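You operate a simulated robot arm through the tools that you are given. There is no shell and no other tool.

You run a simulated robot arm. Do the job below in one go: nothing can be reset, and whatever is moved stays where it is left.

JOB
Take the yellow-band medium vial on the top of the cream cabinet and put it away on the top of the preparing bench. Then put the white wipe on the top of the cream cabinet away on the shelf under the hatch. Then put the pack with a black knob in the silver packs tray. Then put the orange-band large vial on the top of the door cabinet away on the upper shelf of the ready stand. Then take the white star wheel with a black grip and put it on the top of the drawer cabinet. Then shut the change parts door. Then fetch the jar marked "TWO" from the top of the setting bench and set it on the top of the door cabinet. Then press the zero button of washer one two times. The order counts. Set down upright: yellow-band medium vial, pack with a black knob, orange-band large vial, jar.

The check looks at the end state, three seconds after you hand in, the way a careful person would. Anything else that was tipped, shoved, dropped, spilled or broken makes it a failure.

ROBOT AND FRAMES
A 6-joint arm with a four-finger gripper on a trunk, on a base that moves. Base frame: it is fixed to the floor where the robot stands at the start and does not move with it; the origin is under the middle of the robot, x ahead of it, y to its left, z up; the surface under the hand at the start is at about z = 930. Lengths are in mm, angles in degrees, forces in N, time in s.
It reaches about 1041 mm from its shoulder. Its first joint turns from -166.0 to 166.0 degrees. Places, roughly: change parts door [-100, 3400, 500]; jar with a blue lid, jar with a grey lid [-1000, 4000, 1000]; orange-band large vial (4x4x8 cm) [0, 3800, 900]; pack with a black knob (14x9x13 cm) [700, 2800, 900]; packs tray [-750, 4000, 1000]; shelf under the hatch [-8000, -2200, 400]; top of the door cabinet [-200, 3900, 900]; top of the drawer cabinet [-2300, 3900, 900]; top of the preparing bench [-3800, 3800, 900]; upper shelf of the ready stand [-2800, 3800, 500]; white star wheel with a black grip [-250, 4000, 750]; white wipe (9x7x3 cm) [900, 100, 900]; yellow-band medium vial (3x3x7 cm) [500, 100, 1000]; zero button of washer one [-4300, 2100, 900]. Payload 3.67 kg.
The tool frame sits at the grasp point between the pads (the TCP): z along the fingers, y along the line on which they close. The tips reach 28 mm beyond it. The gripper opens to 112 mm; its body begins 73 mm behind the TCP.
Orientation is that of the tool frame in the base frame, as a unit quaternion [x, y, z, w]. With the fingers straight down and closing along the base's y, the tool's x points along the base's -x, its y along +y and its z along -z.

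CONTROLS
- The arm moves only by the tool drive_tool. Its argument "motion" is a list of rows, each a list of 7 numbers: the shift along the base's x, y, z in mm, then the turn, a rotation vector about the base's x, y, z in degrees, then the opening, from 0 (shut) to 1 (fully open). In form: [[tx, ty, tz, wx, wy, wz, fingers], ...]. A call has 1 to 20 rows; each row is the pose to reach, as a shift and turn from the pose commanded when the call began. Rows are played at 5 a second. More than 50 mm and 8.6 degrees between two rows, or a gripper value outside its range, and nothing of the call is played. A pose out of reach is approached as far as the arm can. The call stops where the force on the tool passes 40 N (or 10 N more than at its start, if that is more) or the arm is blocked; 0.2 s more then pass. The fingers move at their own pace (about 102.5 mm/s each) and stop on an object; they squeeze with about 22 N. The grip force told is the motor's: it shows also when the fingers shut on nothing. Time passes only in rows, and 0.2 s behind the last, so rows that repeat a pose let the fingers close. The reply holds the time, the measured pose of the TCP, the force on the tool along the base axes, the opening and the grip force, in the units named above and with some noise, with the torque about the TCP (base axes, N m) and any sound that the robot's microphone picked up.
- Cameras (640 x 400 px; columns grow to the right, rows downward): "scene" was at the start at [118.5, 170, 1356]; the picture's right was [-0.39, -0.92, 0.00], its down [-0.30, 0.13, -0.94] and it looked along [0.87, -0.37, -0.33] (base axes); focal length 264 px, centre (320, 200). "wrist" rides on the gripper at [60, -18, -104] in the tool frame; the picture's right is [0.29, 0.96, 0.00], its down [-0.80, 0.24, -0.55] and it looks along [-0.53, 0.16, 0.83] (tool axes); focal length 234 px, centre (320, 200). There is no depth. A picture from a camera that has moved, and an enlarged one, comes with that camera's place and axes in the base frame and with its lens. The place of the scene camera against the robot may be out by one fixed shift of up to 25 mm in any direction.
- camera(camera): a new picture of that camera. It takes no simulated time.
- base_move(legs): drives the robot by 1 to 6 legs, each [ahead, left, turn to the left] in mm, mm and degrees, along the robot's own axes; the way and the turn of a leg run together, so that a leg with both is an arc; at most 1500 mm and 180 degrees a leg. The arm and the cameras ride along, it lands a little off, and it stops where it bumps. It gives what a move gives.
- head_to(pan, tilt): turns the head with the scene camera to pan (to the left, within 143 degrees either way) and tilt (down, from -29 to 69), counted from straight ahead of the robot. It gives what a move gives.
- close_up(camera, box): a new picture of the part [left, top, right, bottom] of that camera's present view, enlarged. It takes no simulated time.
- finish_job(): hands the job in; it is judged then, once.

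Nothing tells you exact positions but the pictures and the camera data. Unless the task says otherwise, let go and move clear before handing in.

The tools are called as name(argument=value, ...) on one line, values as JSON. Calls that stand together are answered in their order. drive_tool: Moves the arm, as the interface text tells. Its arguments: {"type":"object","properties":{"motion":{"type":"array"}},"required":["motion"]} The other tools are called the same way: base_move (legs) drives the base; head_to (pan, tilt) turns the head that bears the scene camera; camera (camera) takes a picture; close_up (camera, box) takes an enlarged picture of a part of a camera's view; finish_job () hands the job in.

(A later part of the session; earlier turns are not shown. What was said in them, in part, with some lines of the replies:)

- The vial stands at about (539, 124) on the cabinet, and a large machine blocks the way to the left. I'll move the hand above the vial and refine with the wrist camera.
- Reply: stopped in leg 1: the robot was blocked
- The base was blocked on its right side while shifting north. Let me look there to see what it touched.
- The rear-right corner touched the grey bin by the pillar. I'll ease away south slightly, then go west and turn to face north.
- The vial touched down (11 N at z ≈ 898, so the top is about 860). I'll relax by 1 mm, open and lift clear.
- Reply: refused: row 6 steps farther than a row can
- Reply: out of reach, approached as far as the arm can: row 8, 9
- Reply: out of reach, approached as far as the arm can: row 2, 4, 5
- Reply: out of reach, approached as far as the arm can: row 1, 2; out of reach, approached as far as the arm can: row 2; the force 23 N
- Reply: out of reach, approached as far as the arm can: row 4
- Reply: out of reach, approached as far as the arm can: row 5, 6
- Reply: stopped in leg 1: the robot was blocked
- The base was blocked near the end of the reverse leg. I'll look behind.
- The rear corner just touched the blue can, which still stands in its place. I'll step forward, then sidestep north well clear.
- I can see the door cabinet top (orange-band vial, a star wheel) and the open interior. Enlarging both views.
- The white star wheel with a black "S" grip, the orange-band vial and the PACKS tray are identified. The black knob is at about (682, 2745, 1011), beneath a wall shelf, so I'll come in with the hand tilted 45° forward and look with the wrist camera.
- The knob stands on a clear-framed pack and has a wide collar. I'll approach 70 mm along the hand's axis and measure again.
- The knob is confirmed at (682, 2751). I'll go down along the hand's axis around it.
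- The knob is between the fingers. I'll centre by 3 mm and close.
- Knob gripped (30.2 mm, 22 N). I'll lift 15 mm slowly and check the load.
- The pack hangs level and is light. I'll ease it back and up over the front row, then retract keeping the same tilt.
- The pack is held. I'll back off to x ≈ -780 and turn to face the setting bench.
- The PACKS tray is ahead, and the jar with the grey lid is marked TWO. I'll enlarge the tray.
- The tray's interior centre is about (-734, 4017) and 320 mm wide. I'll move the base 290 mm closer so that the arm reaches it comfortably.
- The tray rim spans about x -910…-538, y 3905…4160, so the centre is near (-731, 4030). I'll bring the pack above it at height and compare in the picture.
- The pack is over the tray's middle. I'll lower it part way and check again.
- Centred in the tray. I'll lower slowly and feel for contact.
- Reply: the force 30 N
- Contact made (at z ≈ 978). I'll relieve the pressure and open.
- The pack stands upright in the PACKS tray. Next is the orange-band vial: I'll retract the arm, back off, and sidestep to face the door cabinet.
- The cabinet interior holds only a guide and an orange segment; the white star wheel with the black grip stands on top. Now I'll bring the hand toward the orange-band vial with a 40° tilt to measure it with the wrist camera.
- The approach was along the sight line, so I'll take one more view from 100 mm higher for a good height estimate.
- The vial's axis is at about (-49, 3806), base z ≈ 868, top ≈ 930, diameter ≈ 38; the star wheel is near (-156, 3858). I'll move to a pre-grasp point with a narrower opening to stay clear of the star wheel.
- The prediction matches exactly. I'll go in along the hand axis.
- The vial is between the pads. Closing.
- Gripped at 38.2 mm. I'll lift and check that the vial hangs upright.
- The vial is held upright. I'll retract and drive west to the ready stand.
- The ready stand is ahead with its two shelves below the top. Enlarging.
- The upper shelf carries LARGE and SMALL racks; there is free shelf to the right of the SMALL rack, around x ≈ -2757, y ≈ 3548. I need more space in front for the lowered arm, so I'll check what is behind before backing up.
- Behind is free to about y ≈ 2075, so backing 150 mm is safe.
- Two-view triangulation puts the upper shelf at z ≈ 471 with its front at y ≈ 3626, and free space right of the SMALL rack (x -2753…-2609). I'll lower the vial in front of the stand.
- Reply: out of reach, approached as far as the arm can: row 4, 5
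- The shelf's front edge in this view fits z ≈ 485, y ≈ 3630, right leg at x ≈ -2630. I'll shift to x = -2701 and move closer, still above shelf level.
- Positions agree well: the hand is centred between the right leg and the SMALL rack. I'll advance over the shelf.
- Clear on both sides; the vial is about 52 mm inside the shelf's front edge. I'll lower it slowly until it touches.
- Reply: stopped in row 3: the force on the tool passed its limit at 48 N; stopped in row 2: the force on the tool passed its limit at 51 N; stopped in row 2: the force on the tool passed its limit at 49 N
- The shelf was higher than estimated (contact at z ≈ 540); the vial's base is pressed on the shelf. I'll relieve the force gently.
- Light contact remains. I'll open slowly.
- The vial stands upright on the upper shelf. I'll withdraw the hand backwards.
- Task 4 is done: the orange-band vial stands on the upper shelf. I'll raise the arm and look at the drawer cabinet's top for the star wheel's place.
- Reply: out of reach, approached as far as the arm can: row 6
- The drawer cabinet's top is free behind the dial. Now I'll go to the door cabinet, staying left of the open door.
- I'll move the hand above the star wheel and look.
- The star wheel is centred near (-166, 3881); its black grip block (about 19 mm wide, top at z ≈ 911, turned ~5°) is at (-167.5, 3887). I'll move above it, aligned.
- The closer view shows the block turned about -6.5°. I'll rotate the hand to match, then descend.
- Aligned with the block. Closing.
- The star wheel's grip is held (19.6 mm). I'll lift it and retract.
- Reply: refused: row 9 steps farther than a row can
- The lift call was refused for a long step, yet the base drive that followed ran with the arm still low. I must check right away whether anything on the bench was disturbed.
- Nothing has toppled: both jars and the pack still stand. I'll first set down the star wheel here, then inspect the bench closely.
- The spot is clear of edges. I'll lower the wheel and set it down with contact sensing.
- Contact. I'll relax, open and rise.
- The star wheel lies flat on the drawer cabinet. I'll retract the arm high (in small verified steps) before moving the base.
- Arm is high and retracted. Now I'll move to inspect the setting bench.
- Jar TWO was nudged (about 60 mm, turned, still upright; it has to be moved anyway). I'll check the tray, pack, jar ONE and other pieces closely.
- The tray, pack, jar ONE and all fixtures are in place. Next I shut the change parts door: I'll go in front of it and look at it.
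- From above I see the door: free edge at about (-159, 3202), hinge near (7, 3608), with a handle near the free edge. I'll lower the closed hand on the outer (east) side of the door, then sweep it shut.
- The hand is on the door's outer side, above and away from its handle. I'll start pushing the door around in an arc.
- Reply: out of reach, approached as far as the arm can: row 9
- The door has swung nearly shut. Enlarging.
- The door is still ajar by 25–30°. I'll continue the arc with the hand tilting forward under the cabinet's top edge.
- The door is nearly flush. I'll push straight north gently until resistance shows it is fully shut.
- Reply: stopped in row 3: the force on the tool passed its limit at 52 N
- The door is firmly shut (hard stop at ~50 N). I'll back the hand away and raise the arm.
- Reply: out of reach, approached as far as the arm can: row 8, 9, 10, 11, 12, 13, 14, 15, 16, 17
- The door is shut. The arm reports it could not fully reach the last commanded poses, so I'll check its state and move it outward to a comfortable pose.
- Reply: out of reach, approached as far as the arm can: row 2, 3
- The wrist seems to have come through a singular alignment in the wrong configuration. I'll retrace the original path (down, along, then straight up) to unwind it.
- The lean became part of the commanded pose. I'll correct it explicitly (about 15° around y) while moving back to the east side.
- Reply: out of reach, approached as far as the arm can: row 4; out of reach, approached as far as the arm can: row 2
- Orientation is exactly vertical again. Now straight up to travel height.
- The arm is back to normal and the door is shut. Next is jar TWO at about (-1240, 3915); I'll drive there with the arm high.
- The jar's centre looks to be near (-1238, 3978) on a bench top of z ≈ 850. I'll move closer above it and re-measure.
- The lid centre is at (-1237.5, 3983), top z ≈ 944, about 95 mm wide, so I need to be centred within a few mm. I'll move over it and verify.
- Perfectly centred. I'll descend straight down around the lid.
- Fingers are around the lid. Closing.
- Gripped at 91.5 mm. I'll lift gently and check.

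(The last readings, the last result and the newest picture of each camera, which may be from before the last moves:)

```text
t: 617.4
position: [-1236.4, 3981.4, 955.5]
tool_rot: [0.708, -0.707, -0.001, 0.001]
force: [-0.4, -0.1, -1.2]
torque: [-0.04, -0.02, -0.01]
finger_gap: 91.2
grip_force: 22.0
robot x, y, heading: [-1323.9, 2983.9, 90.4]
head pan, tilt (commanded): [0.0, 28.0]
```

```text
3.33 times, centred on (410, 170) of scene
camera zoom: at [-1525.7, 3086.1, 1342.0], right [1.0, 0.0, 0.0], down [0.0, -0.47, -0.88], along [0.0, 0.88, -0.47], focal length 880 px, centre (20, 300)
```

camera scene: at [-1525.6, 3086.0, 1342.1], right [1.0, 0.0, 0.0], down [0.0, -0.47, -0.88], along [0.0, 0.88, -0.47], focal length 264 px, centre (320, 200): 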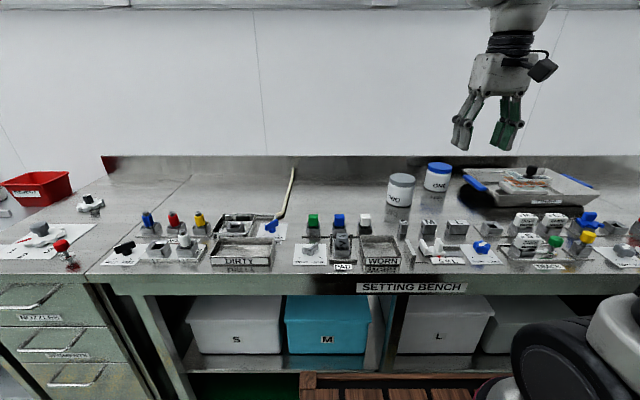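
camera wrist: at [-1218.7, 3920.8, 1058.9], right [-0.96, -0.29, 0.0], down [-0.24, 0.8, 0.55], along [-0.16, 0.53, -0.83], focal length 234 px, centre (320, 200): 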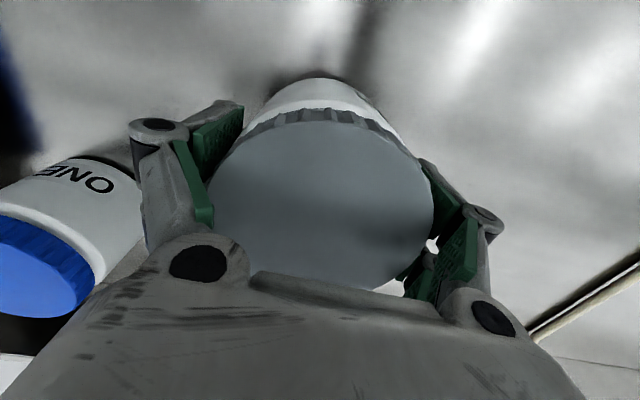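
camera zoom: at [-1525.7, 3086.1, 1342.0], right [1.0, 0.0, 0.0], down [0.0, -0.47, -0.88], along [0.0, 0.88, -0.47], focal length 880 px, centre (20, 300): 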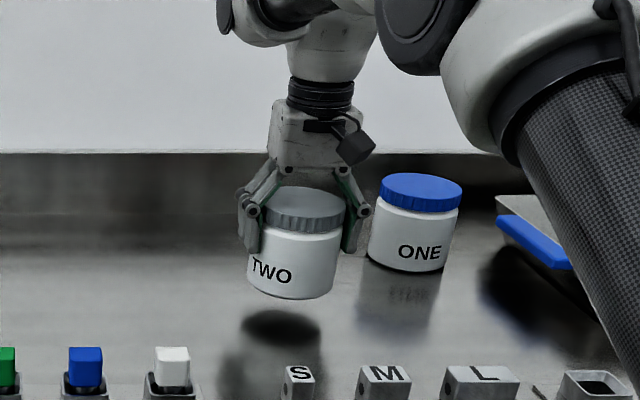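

The jar is held level. I'll raise it fully and retract, checking the result before the base moves.

drive_tool(motion=[[0, 0, 45, 0, 0, 0, 0.5], [0, 0, 90, 0, 0, 0, 0.5], [0, 0, 135, 0, 0, 0, 0.5], [0, 0, 180, 0, 0, 0, 0.5], [0, 0, 225, 0, 0, 0, 0.5], [2, -15, 260, 0, 0, 0, 0.5], [4, -55, 265, 0, 0, 0, 0.5], [6, -95, 265, 0, 0, 0, 0.5], [8, -135, 265, 0, 0, 0, 0.5], [10, -175, 265, 0, 0, 0, 0.5], [12, -215, 265, 0, 0, 0, 0.5], [12, -255, 265, 0, 0, 0, 0.5], [12, -295, 265, 0, 0, 0, 0.5], [12, -335, 265, 0, 0, 0, 0.5], [12, -375, 265, 0, 0, 0, 0.5], [12, -375, 265, 0, 0, 0, 0.5]])

```text
t: 620.8
position: [-1225.6, 3608.2, 1220.5]
tool_rot: [0.707, -0.707, -0.001, 0.001]
force: [0.3, 0.7, -2.0]
torque: [-0.04, -0.02, 0.04]
finger_gap: 91.4
grip_force: 22.0
out of reach, approached as far as the arm can: row 5, 6
robot x, y, heading: [-1321.2, 2984.2, 90.3]
head pan, tilt (commanded): [0.0, 28.0]
```

base_move(legs=[[0, -515, -0.3], [0, -515, 0]])

head_to(pan=-5, tilt=30)

camera(camera="scene")

camera(camera="wrist")

```text
t: 626.4
position: [-195.6, 3600.3, 1220.4]
tool_rot: [-0.702, 0.712, 0.001, -0.002]
force: [-0.5, -0.2, -1.6]
torque: [-0.01, 0.04, -0.01]
finger_gap: 91.3
grip_force: 22.2
robot x, y, heading: [-304.7, 2978.6, 89.3]
head pan, tilt (commanded): [0.0, 28.0]
```

```text
t: 627.0
position: [-196.6, 3600.8, 1220.2]
tool_rot: [-0.703, 0.712, 0.001, -0.001]
force: [-0.1, -0.4, -0.6]
torque: [-0.02, 0.02, -0.01]
finger_gap: 91.2
grip_force: 22.1
robot x, y, heading: [-305.0, 2980.0, 89.6]
head pan, tilt (commanded): [-5.0, 30.0]
```

```text
taken
camera scene: at [-496.1, 3082.8, 1338.9], right [0.99, -0.1, 0.0], down [-0.05, -0.5, -0.87], along [0.09, 0.86, -0.5], focal length 264 px, centre (320, 200)
```

scene: 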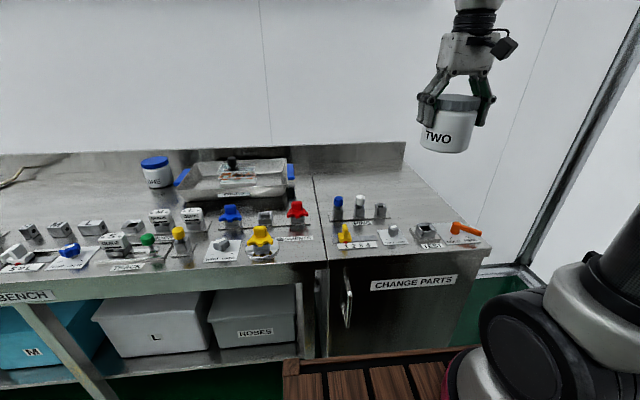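

```text
taken
camera wrist: at [-178.5, 3540.1, 1323.9], right [-0.96, -0.27, 0.0], down [-0.23, 0.8, 0.55], along [-0.15, 0.53, -0.83], focal length 234 px, centre (320, 200)
```

wrist: 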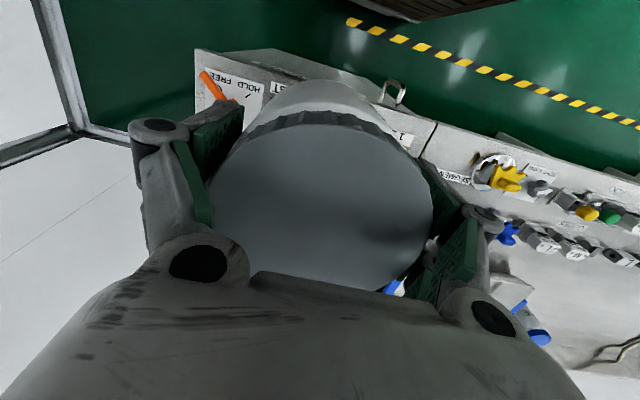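

The back of the door cabinet's top is free. I'll carry the jar over it, descending as I extend.

drive_tool(motion=[[0, 45, -5, 0, 0, 0, 0.5], [0, 90, -12, 0, 0, 0, 0.5], [0, 133, -25, 0, 0, 0, 0.5], [0, 176, -40, 0, 0, 0, 0.5], [0, 218, -60, 0, 0, 0, 0.5], [0, 258, -85, 0, 0, 0, 0.5], [0, 296, -112, 0, 0, 0, 0.5], [-2, 332, -140, 0, 0, 0, 0.5], [-4, 365, -165, 0, 0, 0, 0.5], [-4, 365, -165, 0, 0, 0, 0.5]])

camera(camera="scene")

camera(camera="wrist")

```text
t: 629.2
position: [-201.1, 3964.5, 1052.2]
tool_rot: [-0.702, 0.712, 0.001, -0.001]
force: [0.0, -0.4, -1.4]
torque: [0.05, 0.01, 0.02]
finger_gap: 91.1
grip_force: 22.3
robot x, y, heading: [-301.5, 2976.2, 89.3]
head pan, tilt (commanded): [-5.0, 30.0]
```

```text
taken
camera scene: at [-496.1, 3082.7, 1338.8], right [0.99, -0.1, 0.0], down [-0.05, -0.5, -0.87], along [0.09, 0.86, -0.5], focal length 264 px, centre (320, 200)
```

scene: 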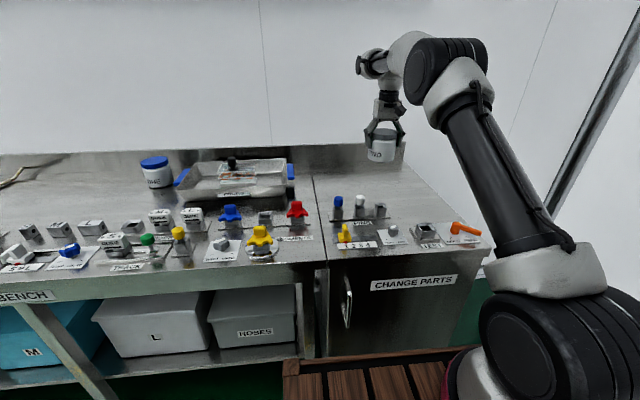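

```text
taken
camera wrist: at [-182.5, 3903.7, 1156.9], right [-0.96, -0.27, 0.0], down [-0.23, 0.8, 0.55], along [-0.15, 0.53, -0.83], focal length 234 px, centre (320, 200)
```

wrist: 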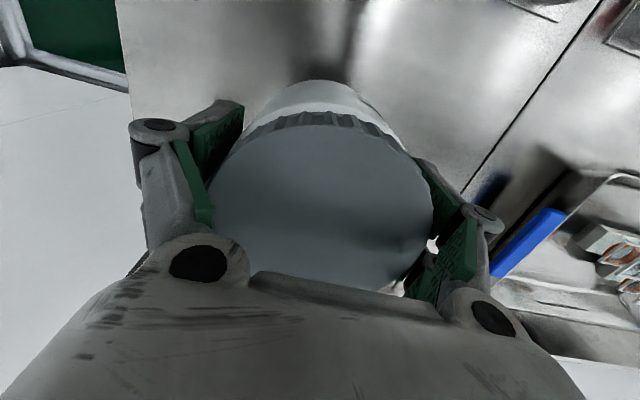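

Clear below. I'll lower until contact.

drive_tool(motion=[[0, 0, -30, 0, 0, 0, 0.5], [0, 0, -60, 0, 0, 0, 0.5], [0, 0, -82, 0, 0, 0, 0.5], [0, 0, -92, 0, 0, 0, 0.5]])

close_up(camera="scene", box=[310, 110, 450, 230])

```text
t: 630.2
position: [-200.3, 3965.4, 962.7]
tool_rot: [-0.702, 0.712, 0.001, 0.0]
force: [0.7, -0.8, -1.7]
torque: [0.02, -0.03, 0.0]
finger_gap: 91.3
grip_force: 22.0
robot x, y, heading: [-307.1, 2977.3, 89.3]
head pan, tilt (commanded): [-5.0, 30.0]
```

```text
3.33 times, centred on (380, 170) of scene
camera zoom: at [-496.1, 3082.7, 1338.9], right [0.99, -0.1, 0.0], down [-0.05, -0.5, -0.87], along [0.09, 0.86, -0.5], focal length 880 px, centre (120, 300)
```

zoom: 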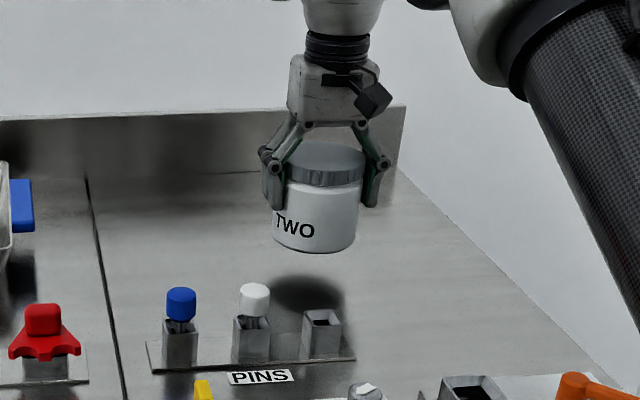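

drive_tool(motion=[[0, 0, -6, 0, 0, 0, 0.5], [0, 0, -12, 0, 0, 0, 0.5]])

```text
t: 630.8
position: [-200.7, 3966.1, 950.9]
tool_rot: [-0.703, 0.711, 0.0, 0.0]
force: [-0.1, 0.1, -1.1]
torque: [0.0, -0.04, 0.03]
finger_gap: 91.3
grip_force: 22.3
robot x, y, heading: [-305.5, 2978.0, 89.2]
head pan, tilt (commanded): [-5.0, 30.0]
```

drive_tool(motion=[[0, 0, -3, 0, 0, 0, 0.5], [0, 0, -6, 0, 0, 0, 0.5]])

```text
t: 631.4
position: [-201.2, 3964.9, 944.8]
tool_rot: [-0.702, 0.712, 0.0, 0.0]
force: [0.3, -0.1, -2.5]
torque: [-0.01, 0.0, 0.01]
finger_gap: 91.1
grip_force: 22.1
robot x, y, heading: [-303.5, 2976.4, 89.1]
head pan, tilt (commanded): [-5.0, 30.0]
```

drive_tool(motion=[[0, 0, -3, 0, 0, 0, 0.5], [0, 0, -6, 0, 0, 0, 0.5]])

```text
t: 632.0
position: [-200.4, 3966.8, 938.5]
tool_rot: [-0.702, 0.712, 0.001, -0.001]
force: [1.1, 0.0, -1.5]
torque: [-0.01, 0.01, 0.0]
finger_gap: 91.3
grip_force: 22.1
robot x, y, heading: [-304.1, 2976.1, 89.6]
head pan, tilt (commanded): [-5.0, 30.0]
```

drive_tool(motion=[[0, 0, -2, 0, 0, 0, 0.5], [0, 0, -5, 0, 0, 0, 0.5]])

```text
t: 632.6
position: [-200.9, 3966.8, 932.9]
tool_rot: [-0.702, 0.712, 0.0, -0.001]
force: [-0.4, -0.4, -0.7]
torque: [0.02, -0.03, -0.04]
finger_gap: 91.0
grip_force: 22.3
robot x, y, heading: [-301.4, 2977.5, 89.4]
head pan, tilt (commanded): [-5.0, 30.0]
```

drive_tool(motion=[[0, 0, -2, 0, 0, 0, 0.5], [0, 0, -4, 0, 0, 0, 0.5]])

```text
t: 633.2
position: [-200.3, 3966.0, 929.5]
tool_rot: [-0.702, 0.712, 0.001, -0.002]
force: [-0.4, 0.6, -0.7]
torque: [0.01, 0.0, -0.02]
finger_gap: 91.1
grip_force: 22.1
robot x, y, heading: [-303.0, 2977.4, 89.2]
head pan, tilt (commanded): [-5.0, 30.0]
```

drive_tool(motion=[[0, 0, -2, 0, 0, 0, 0.5], [0, 0, -4, 0, 0, 0, 0.5]])

```text
t: 633.8
position: [-200.1, 3965.4, 926.9]
tool_rot: [-0.703, 0.712, 0.0, 0.0]
force: [0.0, -0.1, -0.8]
torque: [-0.04, 0.01, 0.01]
finger_gap: 91.5
grip_force: 21.8
robot x, y, heading: [-299.8, 2979.1, 89.6]
head pan, tilt (commanded): [-5.0, 30.0]
```

drive_tool(motion=[[0, 0, -1, 0, 0, 0, 0.5], [0, 0, -3, 0, 0, 0, 0.5]])

close_up(camera="scene", box=[310, 110, 450, 230])

```text
t: 634.4
position: [-199.6, 3966.5, 924.4]
tool_rot: [-0.702, 0.712, 0.002, 0.001]
force: [-0.4, -2.4, 12.9]
torque: [-0.09, 0.01, 0.18]
finger_gap: 91.4
grip_force: 22.2
robot x, y, heading: [-306.2, 2981.2, 89.3]
head pan, tilt (commanded): [-5.0, 30.0]
```

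```text
3.33 times, centred on (380, 170) of scene
camera zoom: at [-496.2, 3082.1, 1338.9], right [0.99, -0.1, 0.0], down [-0.05, -0.5, -0.87], along [0.09, 0.86, -0.5], focal length 880 px, centre (120, 300)
```

zoom: 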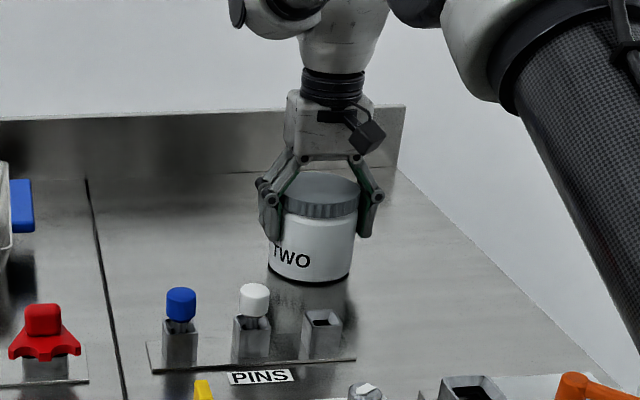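

Contact made. I'll relieve, open fully, and lift straight up.

drive_tool(motion=[[0, 0, 2, 0, 0, 0, 0.6], [0, 0, 2, 0, 0, 0, 0.85], [0, 0, 2, 0, 0, 0, 0.95], [0, 0, 2, 0, 0, 0, 1], [0, 0, 2, 0, 0, 0, 1]])

camera(camera="wrist")

```text
t: 635.6
position: [-201.1, 3966.4, 923.9]
tool_rot: [-0.702, 0.712, 0.0, 0.0]
force: [0.1, 0.3, 1.1]
torque: [0.01, -0.01, 0.0]
finger_gap: 112.1
grip_force: 0.0
robot x, y, heading: [-307.7, 2978.0, 89.6]
head pan, tilt (commanded): [-5.0, 30.0]
```

```text
taken
camera wrist: at [-182.9, 3905.3, 1028.7], right [-0.96, -0.27, 0.0], down [-0.23, 0.8, 0.55], along [-0.15, 0.53, -0.83], focal length 234 px, centre (320, 200)
```

wrist: 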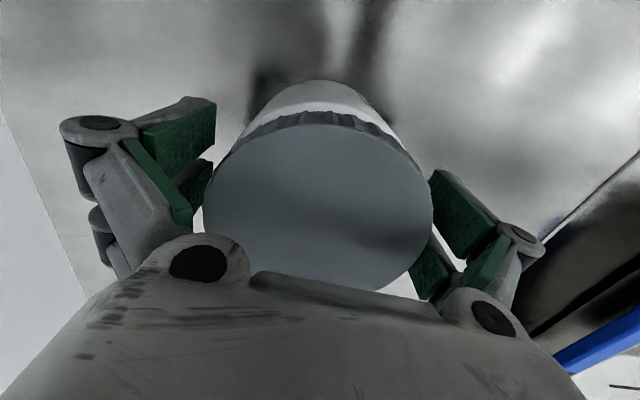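

drive_tool(motion=[[0, 0, 10, 0, 0, 0, 1], [0, 0, 22, 0, 0, 0, 1], [0, 0, 36, 0, 0, 0, 1], [0, 0, 55, 0, 0, 0, 1], [0, 0, 90, 0, 0, 0, 1], [0, 0, 130, 0, 0, 0, 1], [0, 0, 130, 0, 0, 0, 1]])

close_up(camera="scene", box=[310, 90, 450, 230])

camera(camera="wrist")

```text
t: 637.2
position: [-200.5, 3964.6, 1057.1]
tool_rot: [-0.703, 0.712, 0.001, -0.001]
force: [0.8, -0.8, -0.2]
torque: [0.02, 0.01, 0.01]
finger_gap: 112.2
grip_force: 0.1
robot x, y, heading: [-301.1, 2976.7, 89.0]
head pan, tilt (commanded): [-5.0, 30.0]
```

```text
2.86 times, centred on (380, 160) of scene
camera zoom: at [-496.1, 3082.8, 1338.8], right [0.99, -0.1, 0.0], down [-0.05, -0.5, -0.87], along [0.09, 0.86, -0.5], focal length 755 px, centre (149, 314)
```

zoom: 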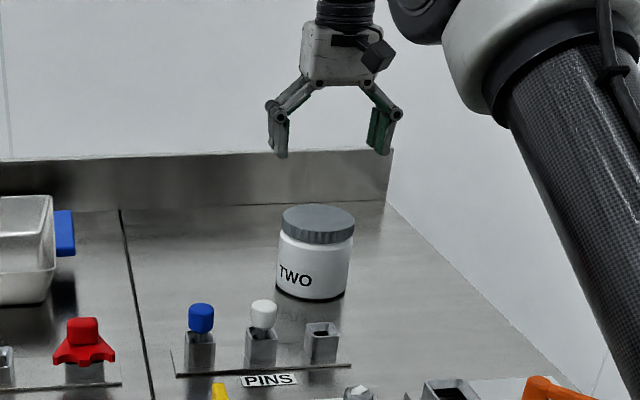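

```text
taken
camera wrist: at [-183.0, 3904.0, 1160.4], right [-0.96, -0.27, 0.0], down [-0.23, 0.8, 0.55], along [-0.15, 0.53, -0.83], focal length 234 px, centre (320, 200)
```

wrist: 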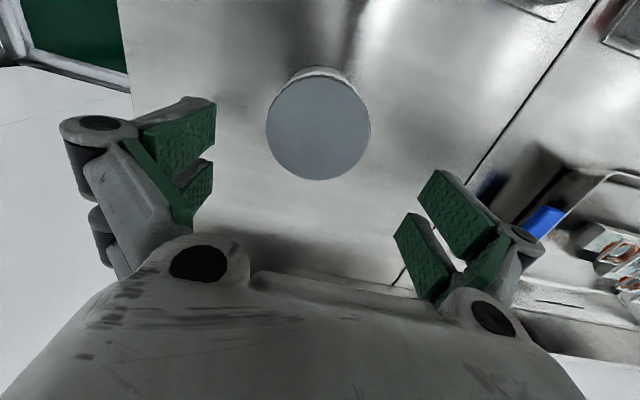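

Jar TWO stands upright on the door cabinet. Now I'll retract and drive to washer one's control pedestal for the last step.

drive_tool(motion=[[0, -33, 25, 0, 0, 0, 0.6], [0, -69, 50, 0, 0, 0, 0.6], [0, -107, 78, 0, 0, 0, 0.3], [2, -147, 100, 0, 0, 0, 0], [2, -189, 120, 0, 0, 0, 0], [3, -232, 138, 0, 0, 0, 0], [3, -275, 150, 0, 0, 0, 0], [4, -320, 155, 0, 0, 0, 0], [4, -362, 158, 0, 0, 0, 0], [4, -362, 158, 0, 0, 0, 0]])

head_to(pan=-20, tilt=30)

camera(camera="scene")

```text
t: 639.4
position: [-193.6, 3604.6, 1211.5]
tool_rot: [-0.702, 0.712, 0.001, 0.0]
force: [-0.2, -0.4, -0.2]
torque: [-0.02, 0.0, 0.02]
finger_gap: 0.0
grip_force: 21.9
robot x, y, heading: [-300.0, 2975.7, 89.1]
head pan, tilt (commanded): [-5.0, 30.0]
```

```text
t: 640.2
position: [-194.7, 3604.8, 1209.5]
tool_rot: [-0.701, 0.713, 0.0, -0.001]
force: [0.3, -0.4, 0.3]
torque: [-0.01, 0.01, 0.0]
finger_gap: 0.0
grip_force: 21.8
robot x, y, heading: [-303.2, 2981.8, 89.3]
head pan, tilt (commanded): [-20.0, 30.0]
```

```text
taken
camera scene: at [-473.2, 3077.3, 1338.9], right [0.94, -0.35, 0.0], down [-0.18, -0.47, -0.87], along [0.31, 0.81, -0.5], focal length 264 px, centre (320, 200)
```

scene: 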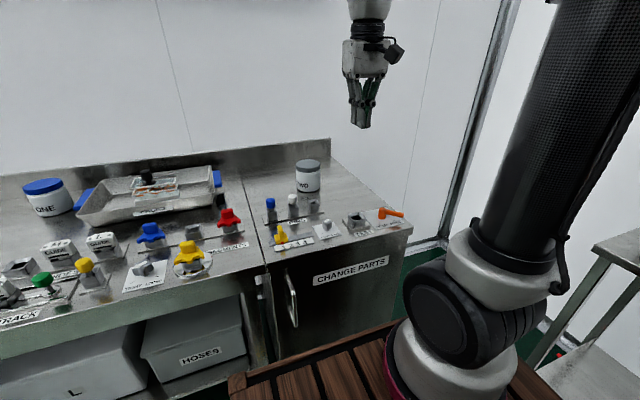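

Everything looks right. I'll shorten the arm's reach and head west along the corridor.

drive_tool(motion=[[0, -40, 0, 0, 0, 0, 0], [0, -80, 0, 0, 0, 0, 0], [0, -110, 0, 0, 0, 0, 0], [0, -110, 0, 0, 0, 0, 0]])

base_move(legs=[[-130, 0, 0.7], [0, 1450, 0], [0, 1000, 0]])

```text
t: 641.2
position: [-196.3, 3493.3, 1213.4]
tool_rot: [-0.702, 0.712, 0.001, -0.001]
force: [0.4, 0.7, -0.2]
torque: [-0.06, 0.02, 0.0]
finger_gap: 0.0
grip_force: 22.2
robot x, y, heading: [-303.6, 2977.6, 89.5]
head pan, tilt (commanded): [-20.0, 30.0]
```

```text
t: 654.0
position: [-2649.1, 3367.9, 1212.7]
tool_rot: [0.707, -0.707, 0.0, 0.001]
force: [0.0, -0.1, 0.2]
torque: [-0.03, -0.02, -0.03]
finger_gap: 0.2
grip_force: 22.2
robot x, y, heading: [-2749.0, 2853.3, 90.2]
head pan, tilt (commanded): [-20.0, 30.0]
```

base_move(legs=[[0, 1200, -0.2], [0, 1250, 0]])

head_to(pan=-120, tilt=20)

camera(camera="scene")

close_up(camera="scene", box=[240, 120, 480, 330])

```text
t: 666.2
position: [-5156.3, 3326.4, 1213.5]
tool_rot: [0.716, -0.698, -0.001, 0.001]
force: [-0.8, 0.5, 0.5]
torque: [0.01, 0.02, -0.01]
finger_gap: 0.0
grip_force: 21.7
robot x, y, heading: [-5243.5, 2807.7, 91.4]
head pan, tilt (commanded): [-20.0, 30.0]
```

```text
t: 668.0
position: [-5155.3, 3326.3, 1212.6]
tool_rot: [0.716, -0.699, -0.001, 0.0]
force: [0.3, -0.6, -0.7]
torque: [-0.02, 0.01, 0.05]
finger_gap: 0.2
grip_force: 22.1
robot x, y, heading: [-5241.5, 2804.3, 91.5]
head pan, tilt (commanded): [-120.0, 20.0]
```

```text
taken
camera scene: at [-5362.9, 2768.8, 1354.9], right [-0.48, -0.88, 0.0], down [-0.3, 0.16, -0.94], along [0.83, -0.45, -0.34], focal length 264 px, centre (320, 200)
```

scene: 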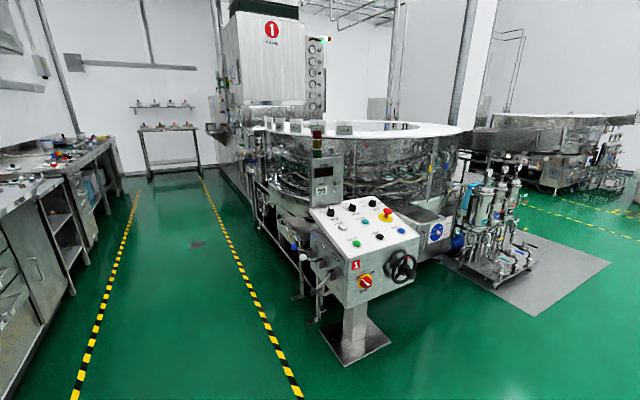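

```text
1.90 times, centred on (360, 225) of scene
camera zoom: at [-5362.9, 2768.8, 1354.9], right [-0.48, -0.88, 0.0], down [-0.3, 0.16, -0.94], along [0.83, -0.45, -0.34], focal length 503 px, centre (244, 152)
```

zoom: 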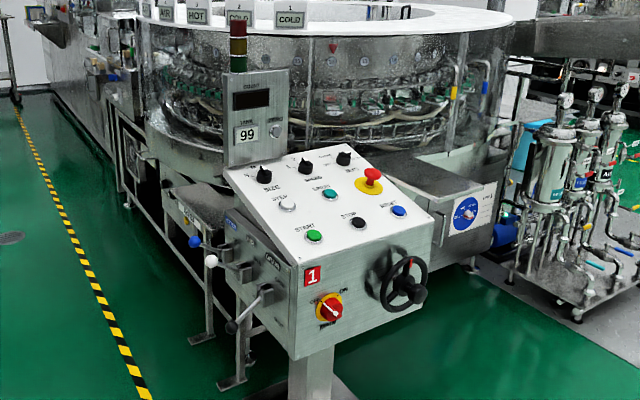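

The control panel is ahead to the south-east. I'll turn to face east and sidestep to in front of it, staying well back.

base_move(legs=[[0, 0, -91.4], [0, -640, 0]])

head_to(pan=-10, tilt=25)

camera(camera="scene")

close_up(camera="scene", box=[220, 100, 460, 300])

```text
t: 675.4
position: [-4733.4, 2067.3, 1212.6]
tool_rot: [0.006, 1.0, 0.0, 0.0]
force: [0.1, -0.3, 0.7]
torque: [-0.01, 0.0, -0.02]
finger_gap: 0.2
grip_force: 22.6
robot x, y, heading: [-5245.2, 2172.5, -0.6]
head pan, tilt (commanded): [-120.0, 20.0]
```

```text
t: 677.3
position: [-4733.4, 2065.3, 1212.6]
tool_rot: [0.007, 1.0, 0.001, 0.0]
force: [0.4, 0.1, 0.1]
torque: [0.0, 0.01, 0.03]
finger_gap: 0.0
grip_force: 21.7
robot x, y, heading: [-5245.0, 2169.8, -0.7]
head pan, tilt (commanded): [-10.0, 25.0]
```

```text
taken
camera scene: at [-5122.7, 2360.2, 1346.8], right [-0.18, -0.98, 0.0], down [-0.42, 0.08, -0.91], along [0.89, -0.17, -0.42], focal length 264 px, centre (320, 200)
```

scene: 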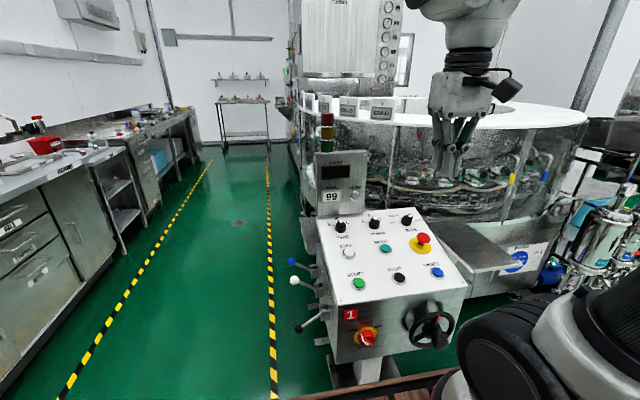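

```text
2.00 times, centred on (340, 200) of scene
camera zoom: at [-5122.7, 2360.2, 1346.8], right [-0.18, -0.98, 0.0], down [-0.42, 0.08, -0.91], along [0.89, -0.17, -0.42], focal length 528 px, centre (280, 200)
```

zoom: 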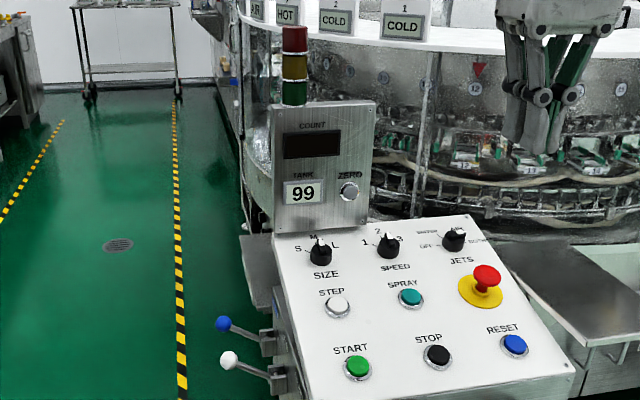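

The ZERO button is the round silver one on the upright "COUNT" display box, at roughly (-4253, 2070, 930), facing west. I'll bring the closed hand in front of it, tilted 65°, to measure it with the wrist camera.

drive_tool(motion=[[31, 1, -20, 0, -8, 0, 0], [62, 1, -42, 0, -16, 0, 0], [93, 2, -65, 0, -24, 0, 0], [124, 3, -90, 0, -32, 0, 0], [155, 3, -115, 0, -40, 0, 0], [186, 4, -140, 0, -48, 0, 0], [217, 5, -165, 0, -56, 0, 0], [245, 5, -190, 0, -64, 0, 0], [253, 5, -200, 0, -65, 0, 0], [253, 5, -200, 0, -65, 0, 0]])

camera(camera="wrist")

camera(camera="scene")

```text
t: 679.5
position: [-4477.6, 2071.1, 1014.1]
tool_rot: [0.004, 0.843, 0.004, 0.538]
force: [0.6, 0.7, 0.1]
torque: [0.01, -0.01, -0.02]
finger_gap: 0.0
grip_force: 22.0
out of reach, approached as far as the arm can: row 6
robot x, y, heading: [-5252.1, 2172.8, -0.5]
head pan, tilt (commanded): [-10.0, 25.0]
```

```text
taken
camera wrist: at [-4598.3, 2053.3, 1002.7], right [-0.12, 0.96, -0.25], down [-0.16, 0.23, 0.96], along [0.98, 0.15, 0.13], focal length 234 px, centre (320, 200)
```

wrist: 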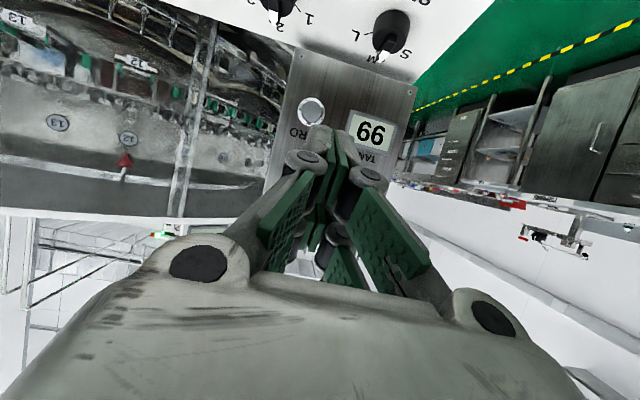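

```text
taken
camera scene: at [-5122.8, 2360.3, 1346.8], right [-0.18, -0.98, 0.0], down [-0.42, 0.08, -0.91], along [0.89, -0.17, -0.42], focal length 264 px, centre (320, 200)
```

scene: 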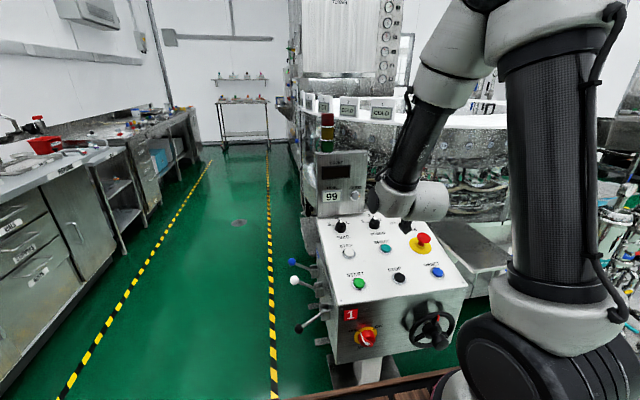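

close_up(camera="wrist", box=[260, 60, 400, 165])

drive_tool(motion=[[20, -20, 20, 0, 0, 0, 0], [40, -40, 40, 0, 0, 0, 0], [50, -55, 55, 0, 0, 0, 0], [50, -55, 55, 0, 0, 0, 0]])

camera(camera="wrist")

close_up(camera="wrist", box=[260, 20, 420, 140])

```text
3.81 times, centred on (330, 112) of wrist
camera zoom: at [-4598.3, 2053.3, 1002.7], right [-0.12, 0.96, -0.25], down [-0.16, 0.23, 0.96], along [0.98, 0.15, 0.13], focal length 892 px, centre (282, 533)
```

zoom: 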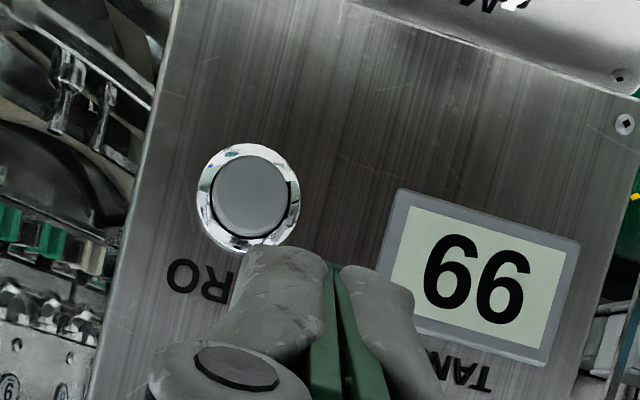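

```text
t: 680.5
position: [-4429.4, 2017.1, 1068.3]
tool_rot: [0.006, 0.843, 0.003, 0.538]
force: [0.1, 0.4, 0.0]
torque: [0.03, -0.01, 0.03]
finger_gap: 0.0
grip_force: 22.3
robot x, y, heading: [-5250.1, 2170.6, -0.4]
head pan, tilt (commanded): [-10.0, 25.0]
```

```text
taken
camera wrist: at [-4548.5, 1998.3, 1058.0], right [-0.12, 0.96, -0.25], down [-0.16, 0.23, 0.96], along [0.98, 0.15, 0.13], focal length 234 px, centre (320, 200)
```

wrist: 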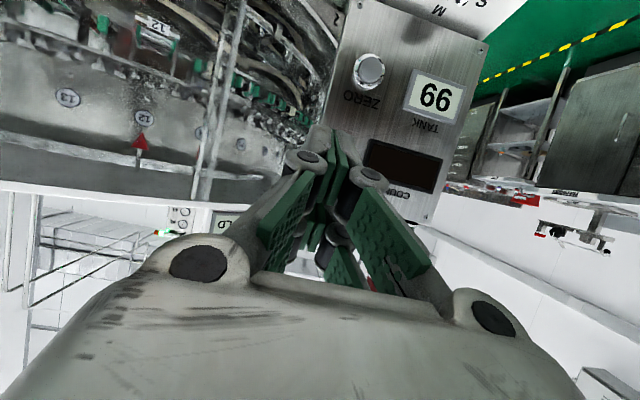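

```text
3.33 times, centred on (340, 80) of wrist
camera zoom: at [-4548.5, 1998.3, 1058.0], right [-0.12, 0.96, -0.25], down [-0.16, 0.23, 0.96], along [0.98, 0.15, 0.13], focal length 781 px, centre (253, 600)
```

zoom: 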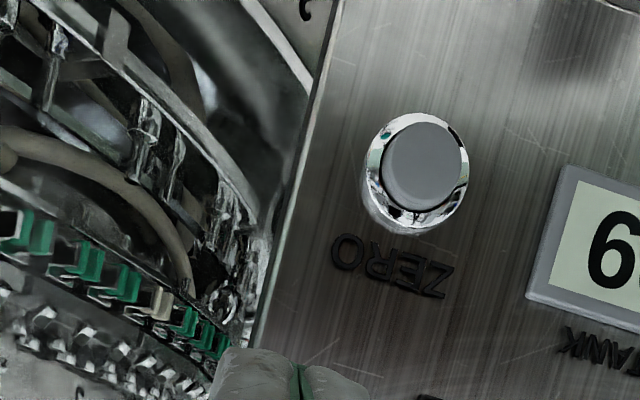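

Triangulated: button cap centre at (-4254, 2064.6, 928.5). I'll line up the fingertips in front of it, about 50 mm away.

drive_tool(motion=[[10, 12, -40, 0, 0, 0, 0], [20, 24, -80, 0, 0, 0, 0], [40, 36, -115, 0, 0, 0, 0], [65, 47, -140, 0, 0, 0, 0], [85, 48, -147, 0, 0, 0, 0], [85, 48, -147, 0, 0, 0, 0]])

camera(camera="wrist")

close_up(camera="scene", box=[290, 130, 450, 260])

```text
t: 681.9
position: [-4345.9, 2064.8, 921.6]
tool_rot: [0.004, 0.843, 0.005, 0.537]
force: [-0.2, -0.4, -0.1]
torque: [0.0, 0.0, -0.01]
finger_gap: 0.0
grip_force: 22.0
robot x, y, heading: [-5246.0, 2172.3, -0.5]
head pan, tilt (commanded): [-10.0, 25.0]
```

```text
taken
camera wrist: at [-4465.5, 2046.3, 910.5], right [-0.12, 0.96, -0.25], down [-0.16, 0.23, 0.96], along [0.98, 0.15, 0.13], focal length 234 px, centre (320, 200)
```

wrist: 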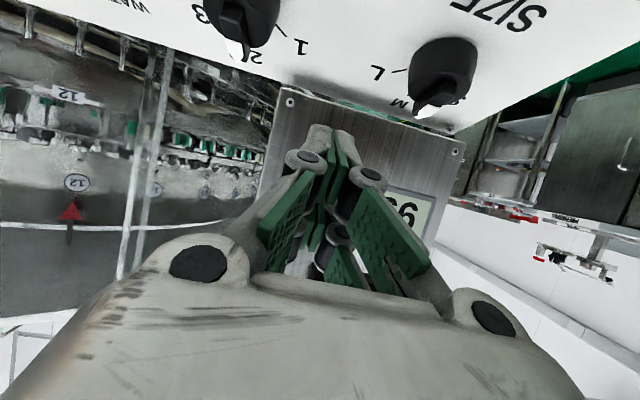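

```text
3.08 times, centred on (370, 195) of scene
camera zoom: at [-5122.8, 2360.3, 1346.8], right [-0.18, -0.98, 0.0], down [-0.42, 0.08, -0.91], along [0.89, -0.17, -0.42], focal length 813 px, centre (166, 215)
```

zoom: 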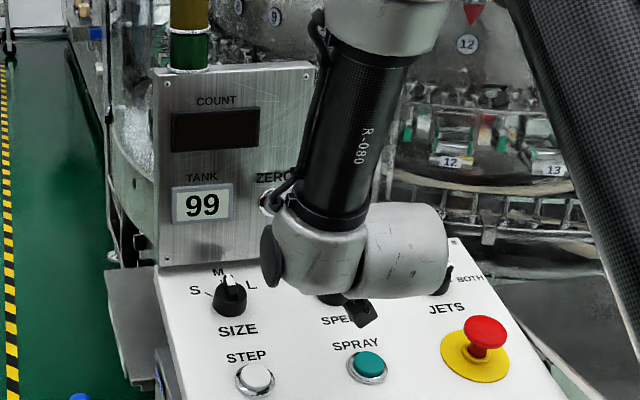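

Aligned. I'll advance to near contact, then press in small steps listening for the click.

drive_tool(motion=[[15, 0, 0, 0, 0, 0, 0], [30, 0, 0, 0, 0, 0, 0], [42, 0, 0, 0, 0, 0, 0], [45, 0, 0, 0, 0, 0, 0]])

close_up(camera="scene", box=[290, 130, 450, 260])

camera(camera="wrist")

```text
t: 682.9
position: [-4299.8, 2065.0, 921.3]
tool_rot: [0.005, 0.843, 0.004, 0.537]
force: [0.8, 0.2, 0.1]
torque: [0.0, 0.0, -0.01]
finger_gap: 0.0
grip_force: 22.1
robot x, y, heading: [-5244.6, 2168.6, -0.8]
head pan, tilt (commanded): [-10.0, 25.0]
```

```text
3.08 times, centred on (370, 195) of scene
camera zoom: at [-5122.7, 2360.3, 1346.8], right [-0.18, -0.98, 0.0], down [-0.42, 0.08, -0.91], along [0.89, -0.17, -0.42], focal length 813 px, centre (166, 215)
```

zoom: 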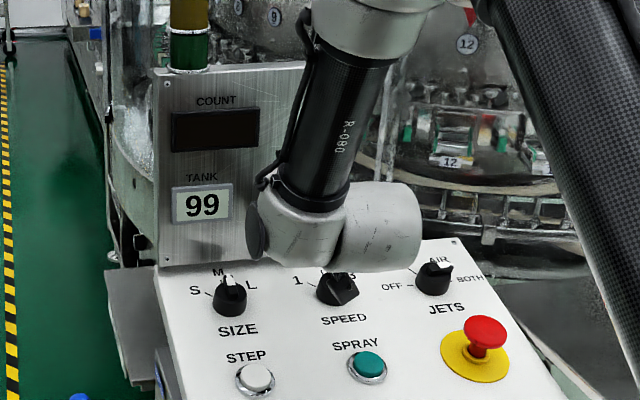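

```text
taken
camera wrist: at [-4419.3, 2046.3, 910.7], right [-0.12, 0.96, -0.25], down [-0.16, 0.23, 0.96], along [0.98, 0.15, 0.13], focal length 234 px, centre (320, 200)
```

wrist: 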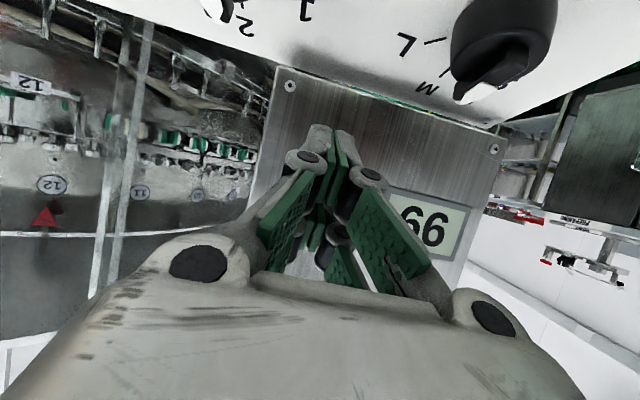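

drive_tool(motion=[[3, 0, 0, 0, 0, 0, 0], [6, 0, 0, 0, 0, 0, 0]])

```text
t: 683.5
position: [-4293.0, 2064.4, 921.0]
tool_rot: [0.005, 0.844, 0.004, 0.537]
force: [0.3, 1.1, -0.7]
torque: [0.0, -0.02, 0.02]
finger_gap: 0.0
grip_force: 21.6
robot x, y, heading: [-5246.8, 2168.1, -0.7]
head pan, tilt (commanded): [-10.0, 25.0]
```

drive_tool(motion=[[2, 0, 0, 0, 0, 0, 0], [4, 0, 0, 0, 0, 0, 0]])

```text
t: 684.1
position: [-4289.7, 2063.2, 921.8]
tool_rot: [0.004, 0.843, 0.004, 0.537]
force: [-2.1, 0.2, -0.1]
torque: [0.0, -0.06, 0.03]
finger_gap: 5.8
grip_force: 35.5
robot x, y, heading: [-5247.4, 2170.3, -0.8]
head pan, tilt (commanded): [-10.0, 25.0]
heard: click
```

One click heard – first press. I'll retreat to release the button.

drive_tool(motion=[[-6, 0, 0, 0, 0, 0, 0], [-14, 0, 0, 0, 0, 0, 0], [-20, 0, 0, 0, 0, 0, 0], [-20, 0, 0, 0, 0, 0, 0]])

camera(camera="wrist")

close_up(camera="scene", box=[290, 130, 450, 260])

```text
t: 685.1
position: [-4308.5, 2065.3, 920.8]
tool_rot: [0.004, 0.843, 0.005, 0.538]
force: [0.9, -0.3, -0.2]
torque: [0.03, 0.01, -0.06]
finger_gap: 0.0
grip_force: 35.6
robot x, y, heading: [-5251.7, 2167.6, -0.8]
head pan, tilt (commanded): [-10.0, 25.0]
```

```text
taken
camera wrist: at [-4428.2, 2045.8, 910.2], right [-0.12, 0.96, -0.25], down [-0.16, 0.23, 0.96], along [0.98, 0.15, 0.13], focal length 234 px, centre (320, 200)
```

wrist: 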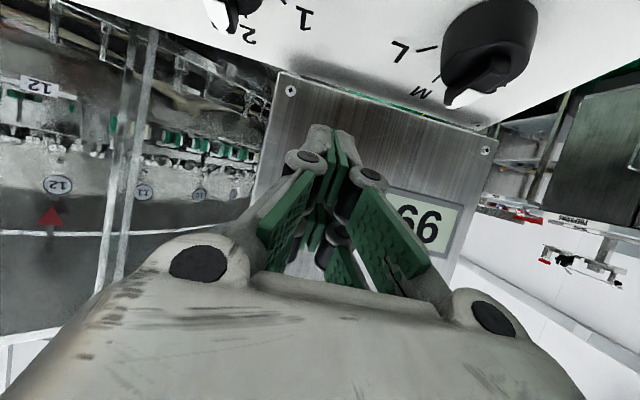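

```text
3.08 times, centred on (370, 195) of scene
camera zoom: at [-5122.7, 2360.3, 1346.8], right [-0.18, -0.98, 0.0], down [-0.42, 0.08, -0.91], along [0.89, -0.17, -0.42], focal length 813 px, centre (166, 215)
```

zoom: 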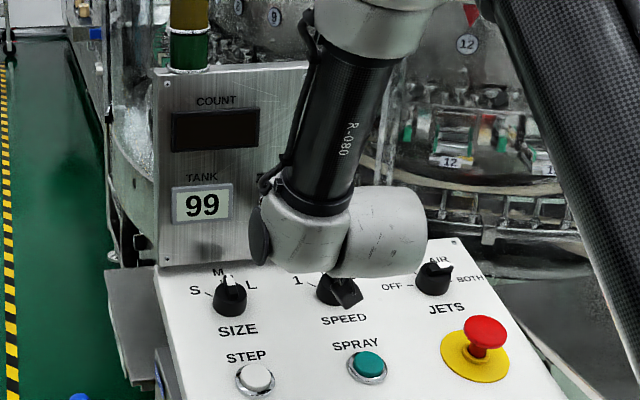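

Now the second press, to the same depth.

drive_tool(motion=[[8, 0, 0, 0, 0, 0, 0], [14, 0, 0, 0, 0, 0, 0], [17, 0, 0, 0, 0, 0, 0], [20, 0, 0, 0, 0, 0, 0]])

```text
t: 686.1
position: [-4289.3, 2063.2, 919.8]
tool_rot: [0.005, 0.843, 0.004, 0.538]
force: [-3.5, 0.7, -0.3]
torque: [-0.05, -0.05, 0.05]
finger_gap: 6.4
grip_force: 35.6
robot x, y, heading: [-5244.7, 2173.2, -0.9]
head pan, tilt (commanded): [-10.0, 25.0]
heard: click
```

Second click heard. I'll retreat clear of the panel and raise the arm.

drive_tool(motion=[[-10, 0, 0, 0, 0, 0, 0], [-25, 0, 0, 0, 0, 0, 0], [-50, 0, 5, 0, 0, 0, 0], [-80, 0, 25, 0, 0, 0, 0], [-110, 0, 55, 0, 0, 0, 0], [-140, 0, 90, 0, 0, 0, 0], [-170, 0, 115, 0, 0, 0, 0], [-200, 0, 135, 0, 0, 0, 0], [-200, 0, 135, 0, 0, 0, 0]])

camera(camera="wrist")

camera(camera="scene")

```text
t: 688.1
position: [-4490.8, 2062.2, 1055.7]
tool_rot: [0.004, 0.843, 0.005, 0.537]
force: [1.0, 0.2, -0.2]
torque: [0.01, -0.03, 0.02]
finger_gap: 0.3
grip_force: 35.9
robot x, y, heading: [-5249.4, 2171.8, -0.6]
head pan, tilt (commanded): [-10.0, 25.0]
```

```text
taken
camera wrist: at [-4609.7, 2044.5, 1044.8], right [-0.12, 0.96, -0.25], down [-0.16, 0.23, 0.96], along [0.98, 0.15, 0.13], focal length 234 px, centre (320, 200)
```

wrist: 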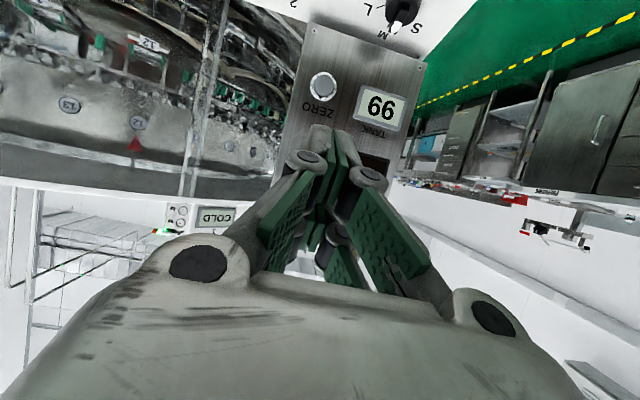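

```text
taken
camera scene: at [-5122.6, 2360.3, 1346.8], right [-0.18, -0.98, 0.0], down [-0.42, 0.08, -0.91], along [0.89, -0.17, -0.42], focal length 264 px, centre (320, 200)
```

scene: 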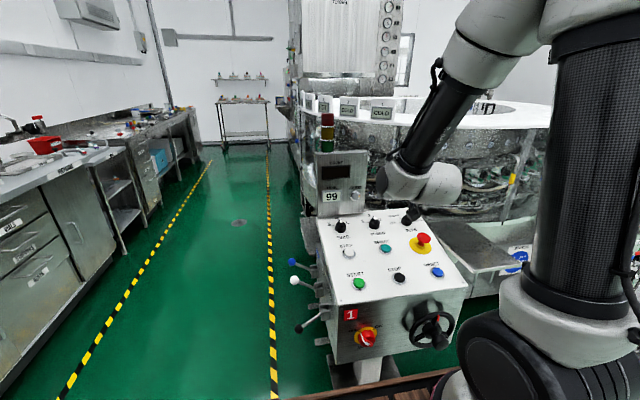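

Both presses registered, and the hand is clear. I'll back the robot off a little and take a last look before handing in.

base_move(legs=[[-250, 0, 0]])

close_up(camera="scene", box=[260, 100, 460, 330])

head_to(pan=35, tilt=12)

camera(camera="scene")

close_up(camera="scene", box=[300, 100, 640, 300])

```text
t: 689.9
position: [-4740.3, 2060.6, 1055.5]
tool_rot: [0.007, 0.843, 0.003, 0.537]
force: [0.4, 0.0, 0.0]
torque: [0.0, -0.01, 0.0]
finger_gap: 0.1
grip_force: 35.8
robot x, y, heading: [-5495.7, 2177.8, -0.9]
head pan, tilt (commanded): [-10.0, 25.0]
```

```text
1.74 times, centred on (360, 215) of scene
camera zoom: at [-5371.1, 2363.1, 1346.8], right [-0.19, -0.98, 0.0], down [-0.41, 0.08, -0.91], along [0.89, -0.17, -0.42], focal length 459 px, centre (250, 174)
```

zoom: 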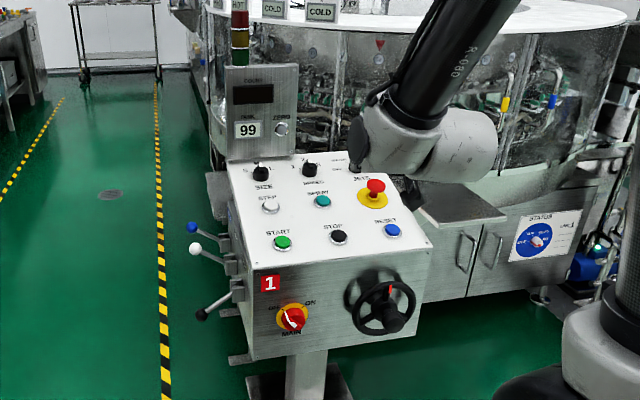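

```text
t: 691.1
position: [-4740.3, 2061.0, 1055.3]
tool_rot: [0.008, 0.843, 0.002, 0.537]
force: [0.5, -0.1, -0.5]
torque: [0.02, -0.02, 0.0]
finger_gap: 0.0
grip_force: 35.5
robot x, y, heading: [-5502.1, 2170.4, -1.2]
head pan, tilt (commanded): [35.0, 12.0]
```

```text
taken
camera scene: at [-5384.1, 2432.7, 1367.9], right [0.56, -0.83, 0.0], down [-0.17, -0.12, -0.98], along [0.81, 0.55, -0.21], focal length 264 px, centre (320, 200)
```

scene: 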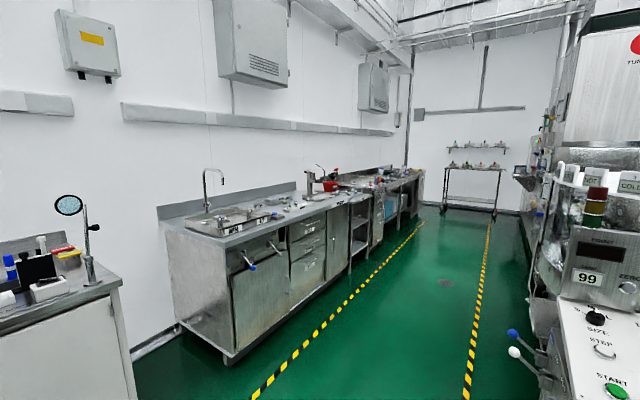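

```text
1.88 times, centred on (470, 200) of scene
camera zoom: at [-5384.1, 2432.7, 1367.9], right [0.56, -0.83, 0.0], down [-0.17, -0.12, -0.98], along [0.81, 0.55, -0.21], focal length 497 px, centre (38, 200)
```

zoom: 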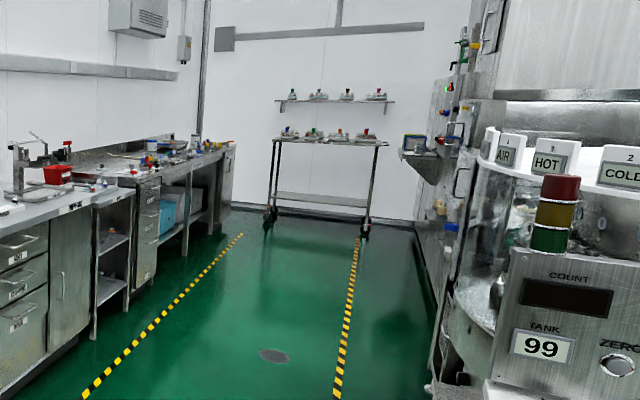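

The corridor shows no open door and all is tidy. One last check on the yellow vial on the preparing bench.

close_up(camera="scene", box=[180, 160, 380, 270])

```text
3.20 times, centred on (280, 215) of scene
camera zoom: at [-5384.1, 2432.7, 1367.9], right [0.56, -0.83, 0.0], down [-0.17, -0.12, -0.98], along [0.81, 0.55, -0.21], focal length 845 px, centre (448, 152)
```

zoom: 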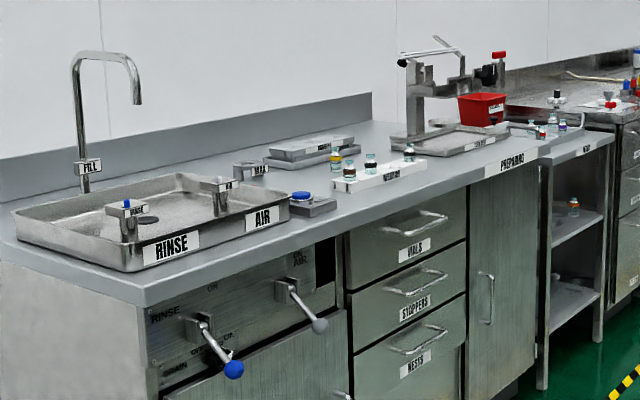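

The yellow-band vial stands upright on the preparing bench, the orange-band vial is upright on the ready stand's upper shelf, and the star wheel is on the drawer cabinet. The other tasks are also done, and I'm handing in.

finish_job()

```text
The job is handed in.
```

All eight steps are done, in the order you gave, and the job is handed in. There were unplanned contacts along the way.

| Step | End state |
|---|---|
| Yellow-band medium vial | Upright on the preparing bench, behind the MEDIUM rack |
| White wipe | Flat on the shelf under the hatch |
| Pack with a black knob | Upright in the silver packs tray |
| Orange-band large vial | Upright on the ready stand's upper shelf |
| White star wheel with a black grip | Flat on the drawer cabinet |
| Change parts door | Shut, pushed until it met a hard stop |
| Jar TWO | Upright on the door cabinet |
| Zero button of washer one | Pressed twice, one click heard each time |

- **Sweep along the setting bench:** An arm lift was refused and I did not catch it before the base drive that followed. The arm therefore crossed the setting bench while still low, holding the star wheel. It pushed jar TWO about 60–90 mm and turned it, but the jar stayed upright and I then moved it to its place. I checked afterwards: the packs tray was where it had been to within about 10 mm, and I saw nothing else moved or knocked over.
- **Base bumps:** The base bumped the grey bin by the pillar and the blue can near the hatch. Both were still standing. The can may have shifted by up to about 20 mm, which is near the limit of what I could measure.
- **Orange-band vial:** It was pressed onto the shelf with about 50 N because the shelf was higher than I had estimated. It stands upright.
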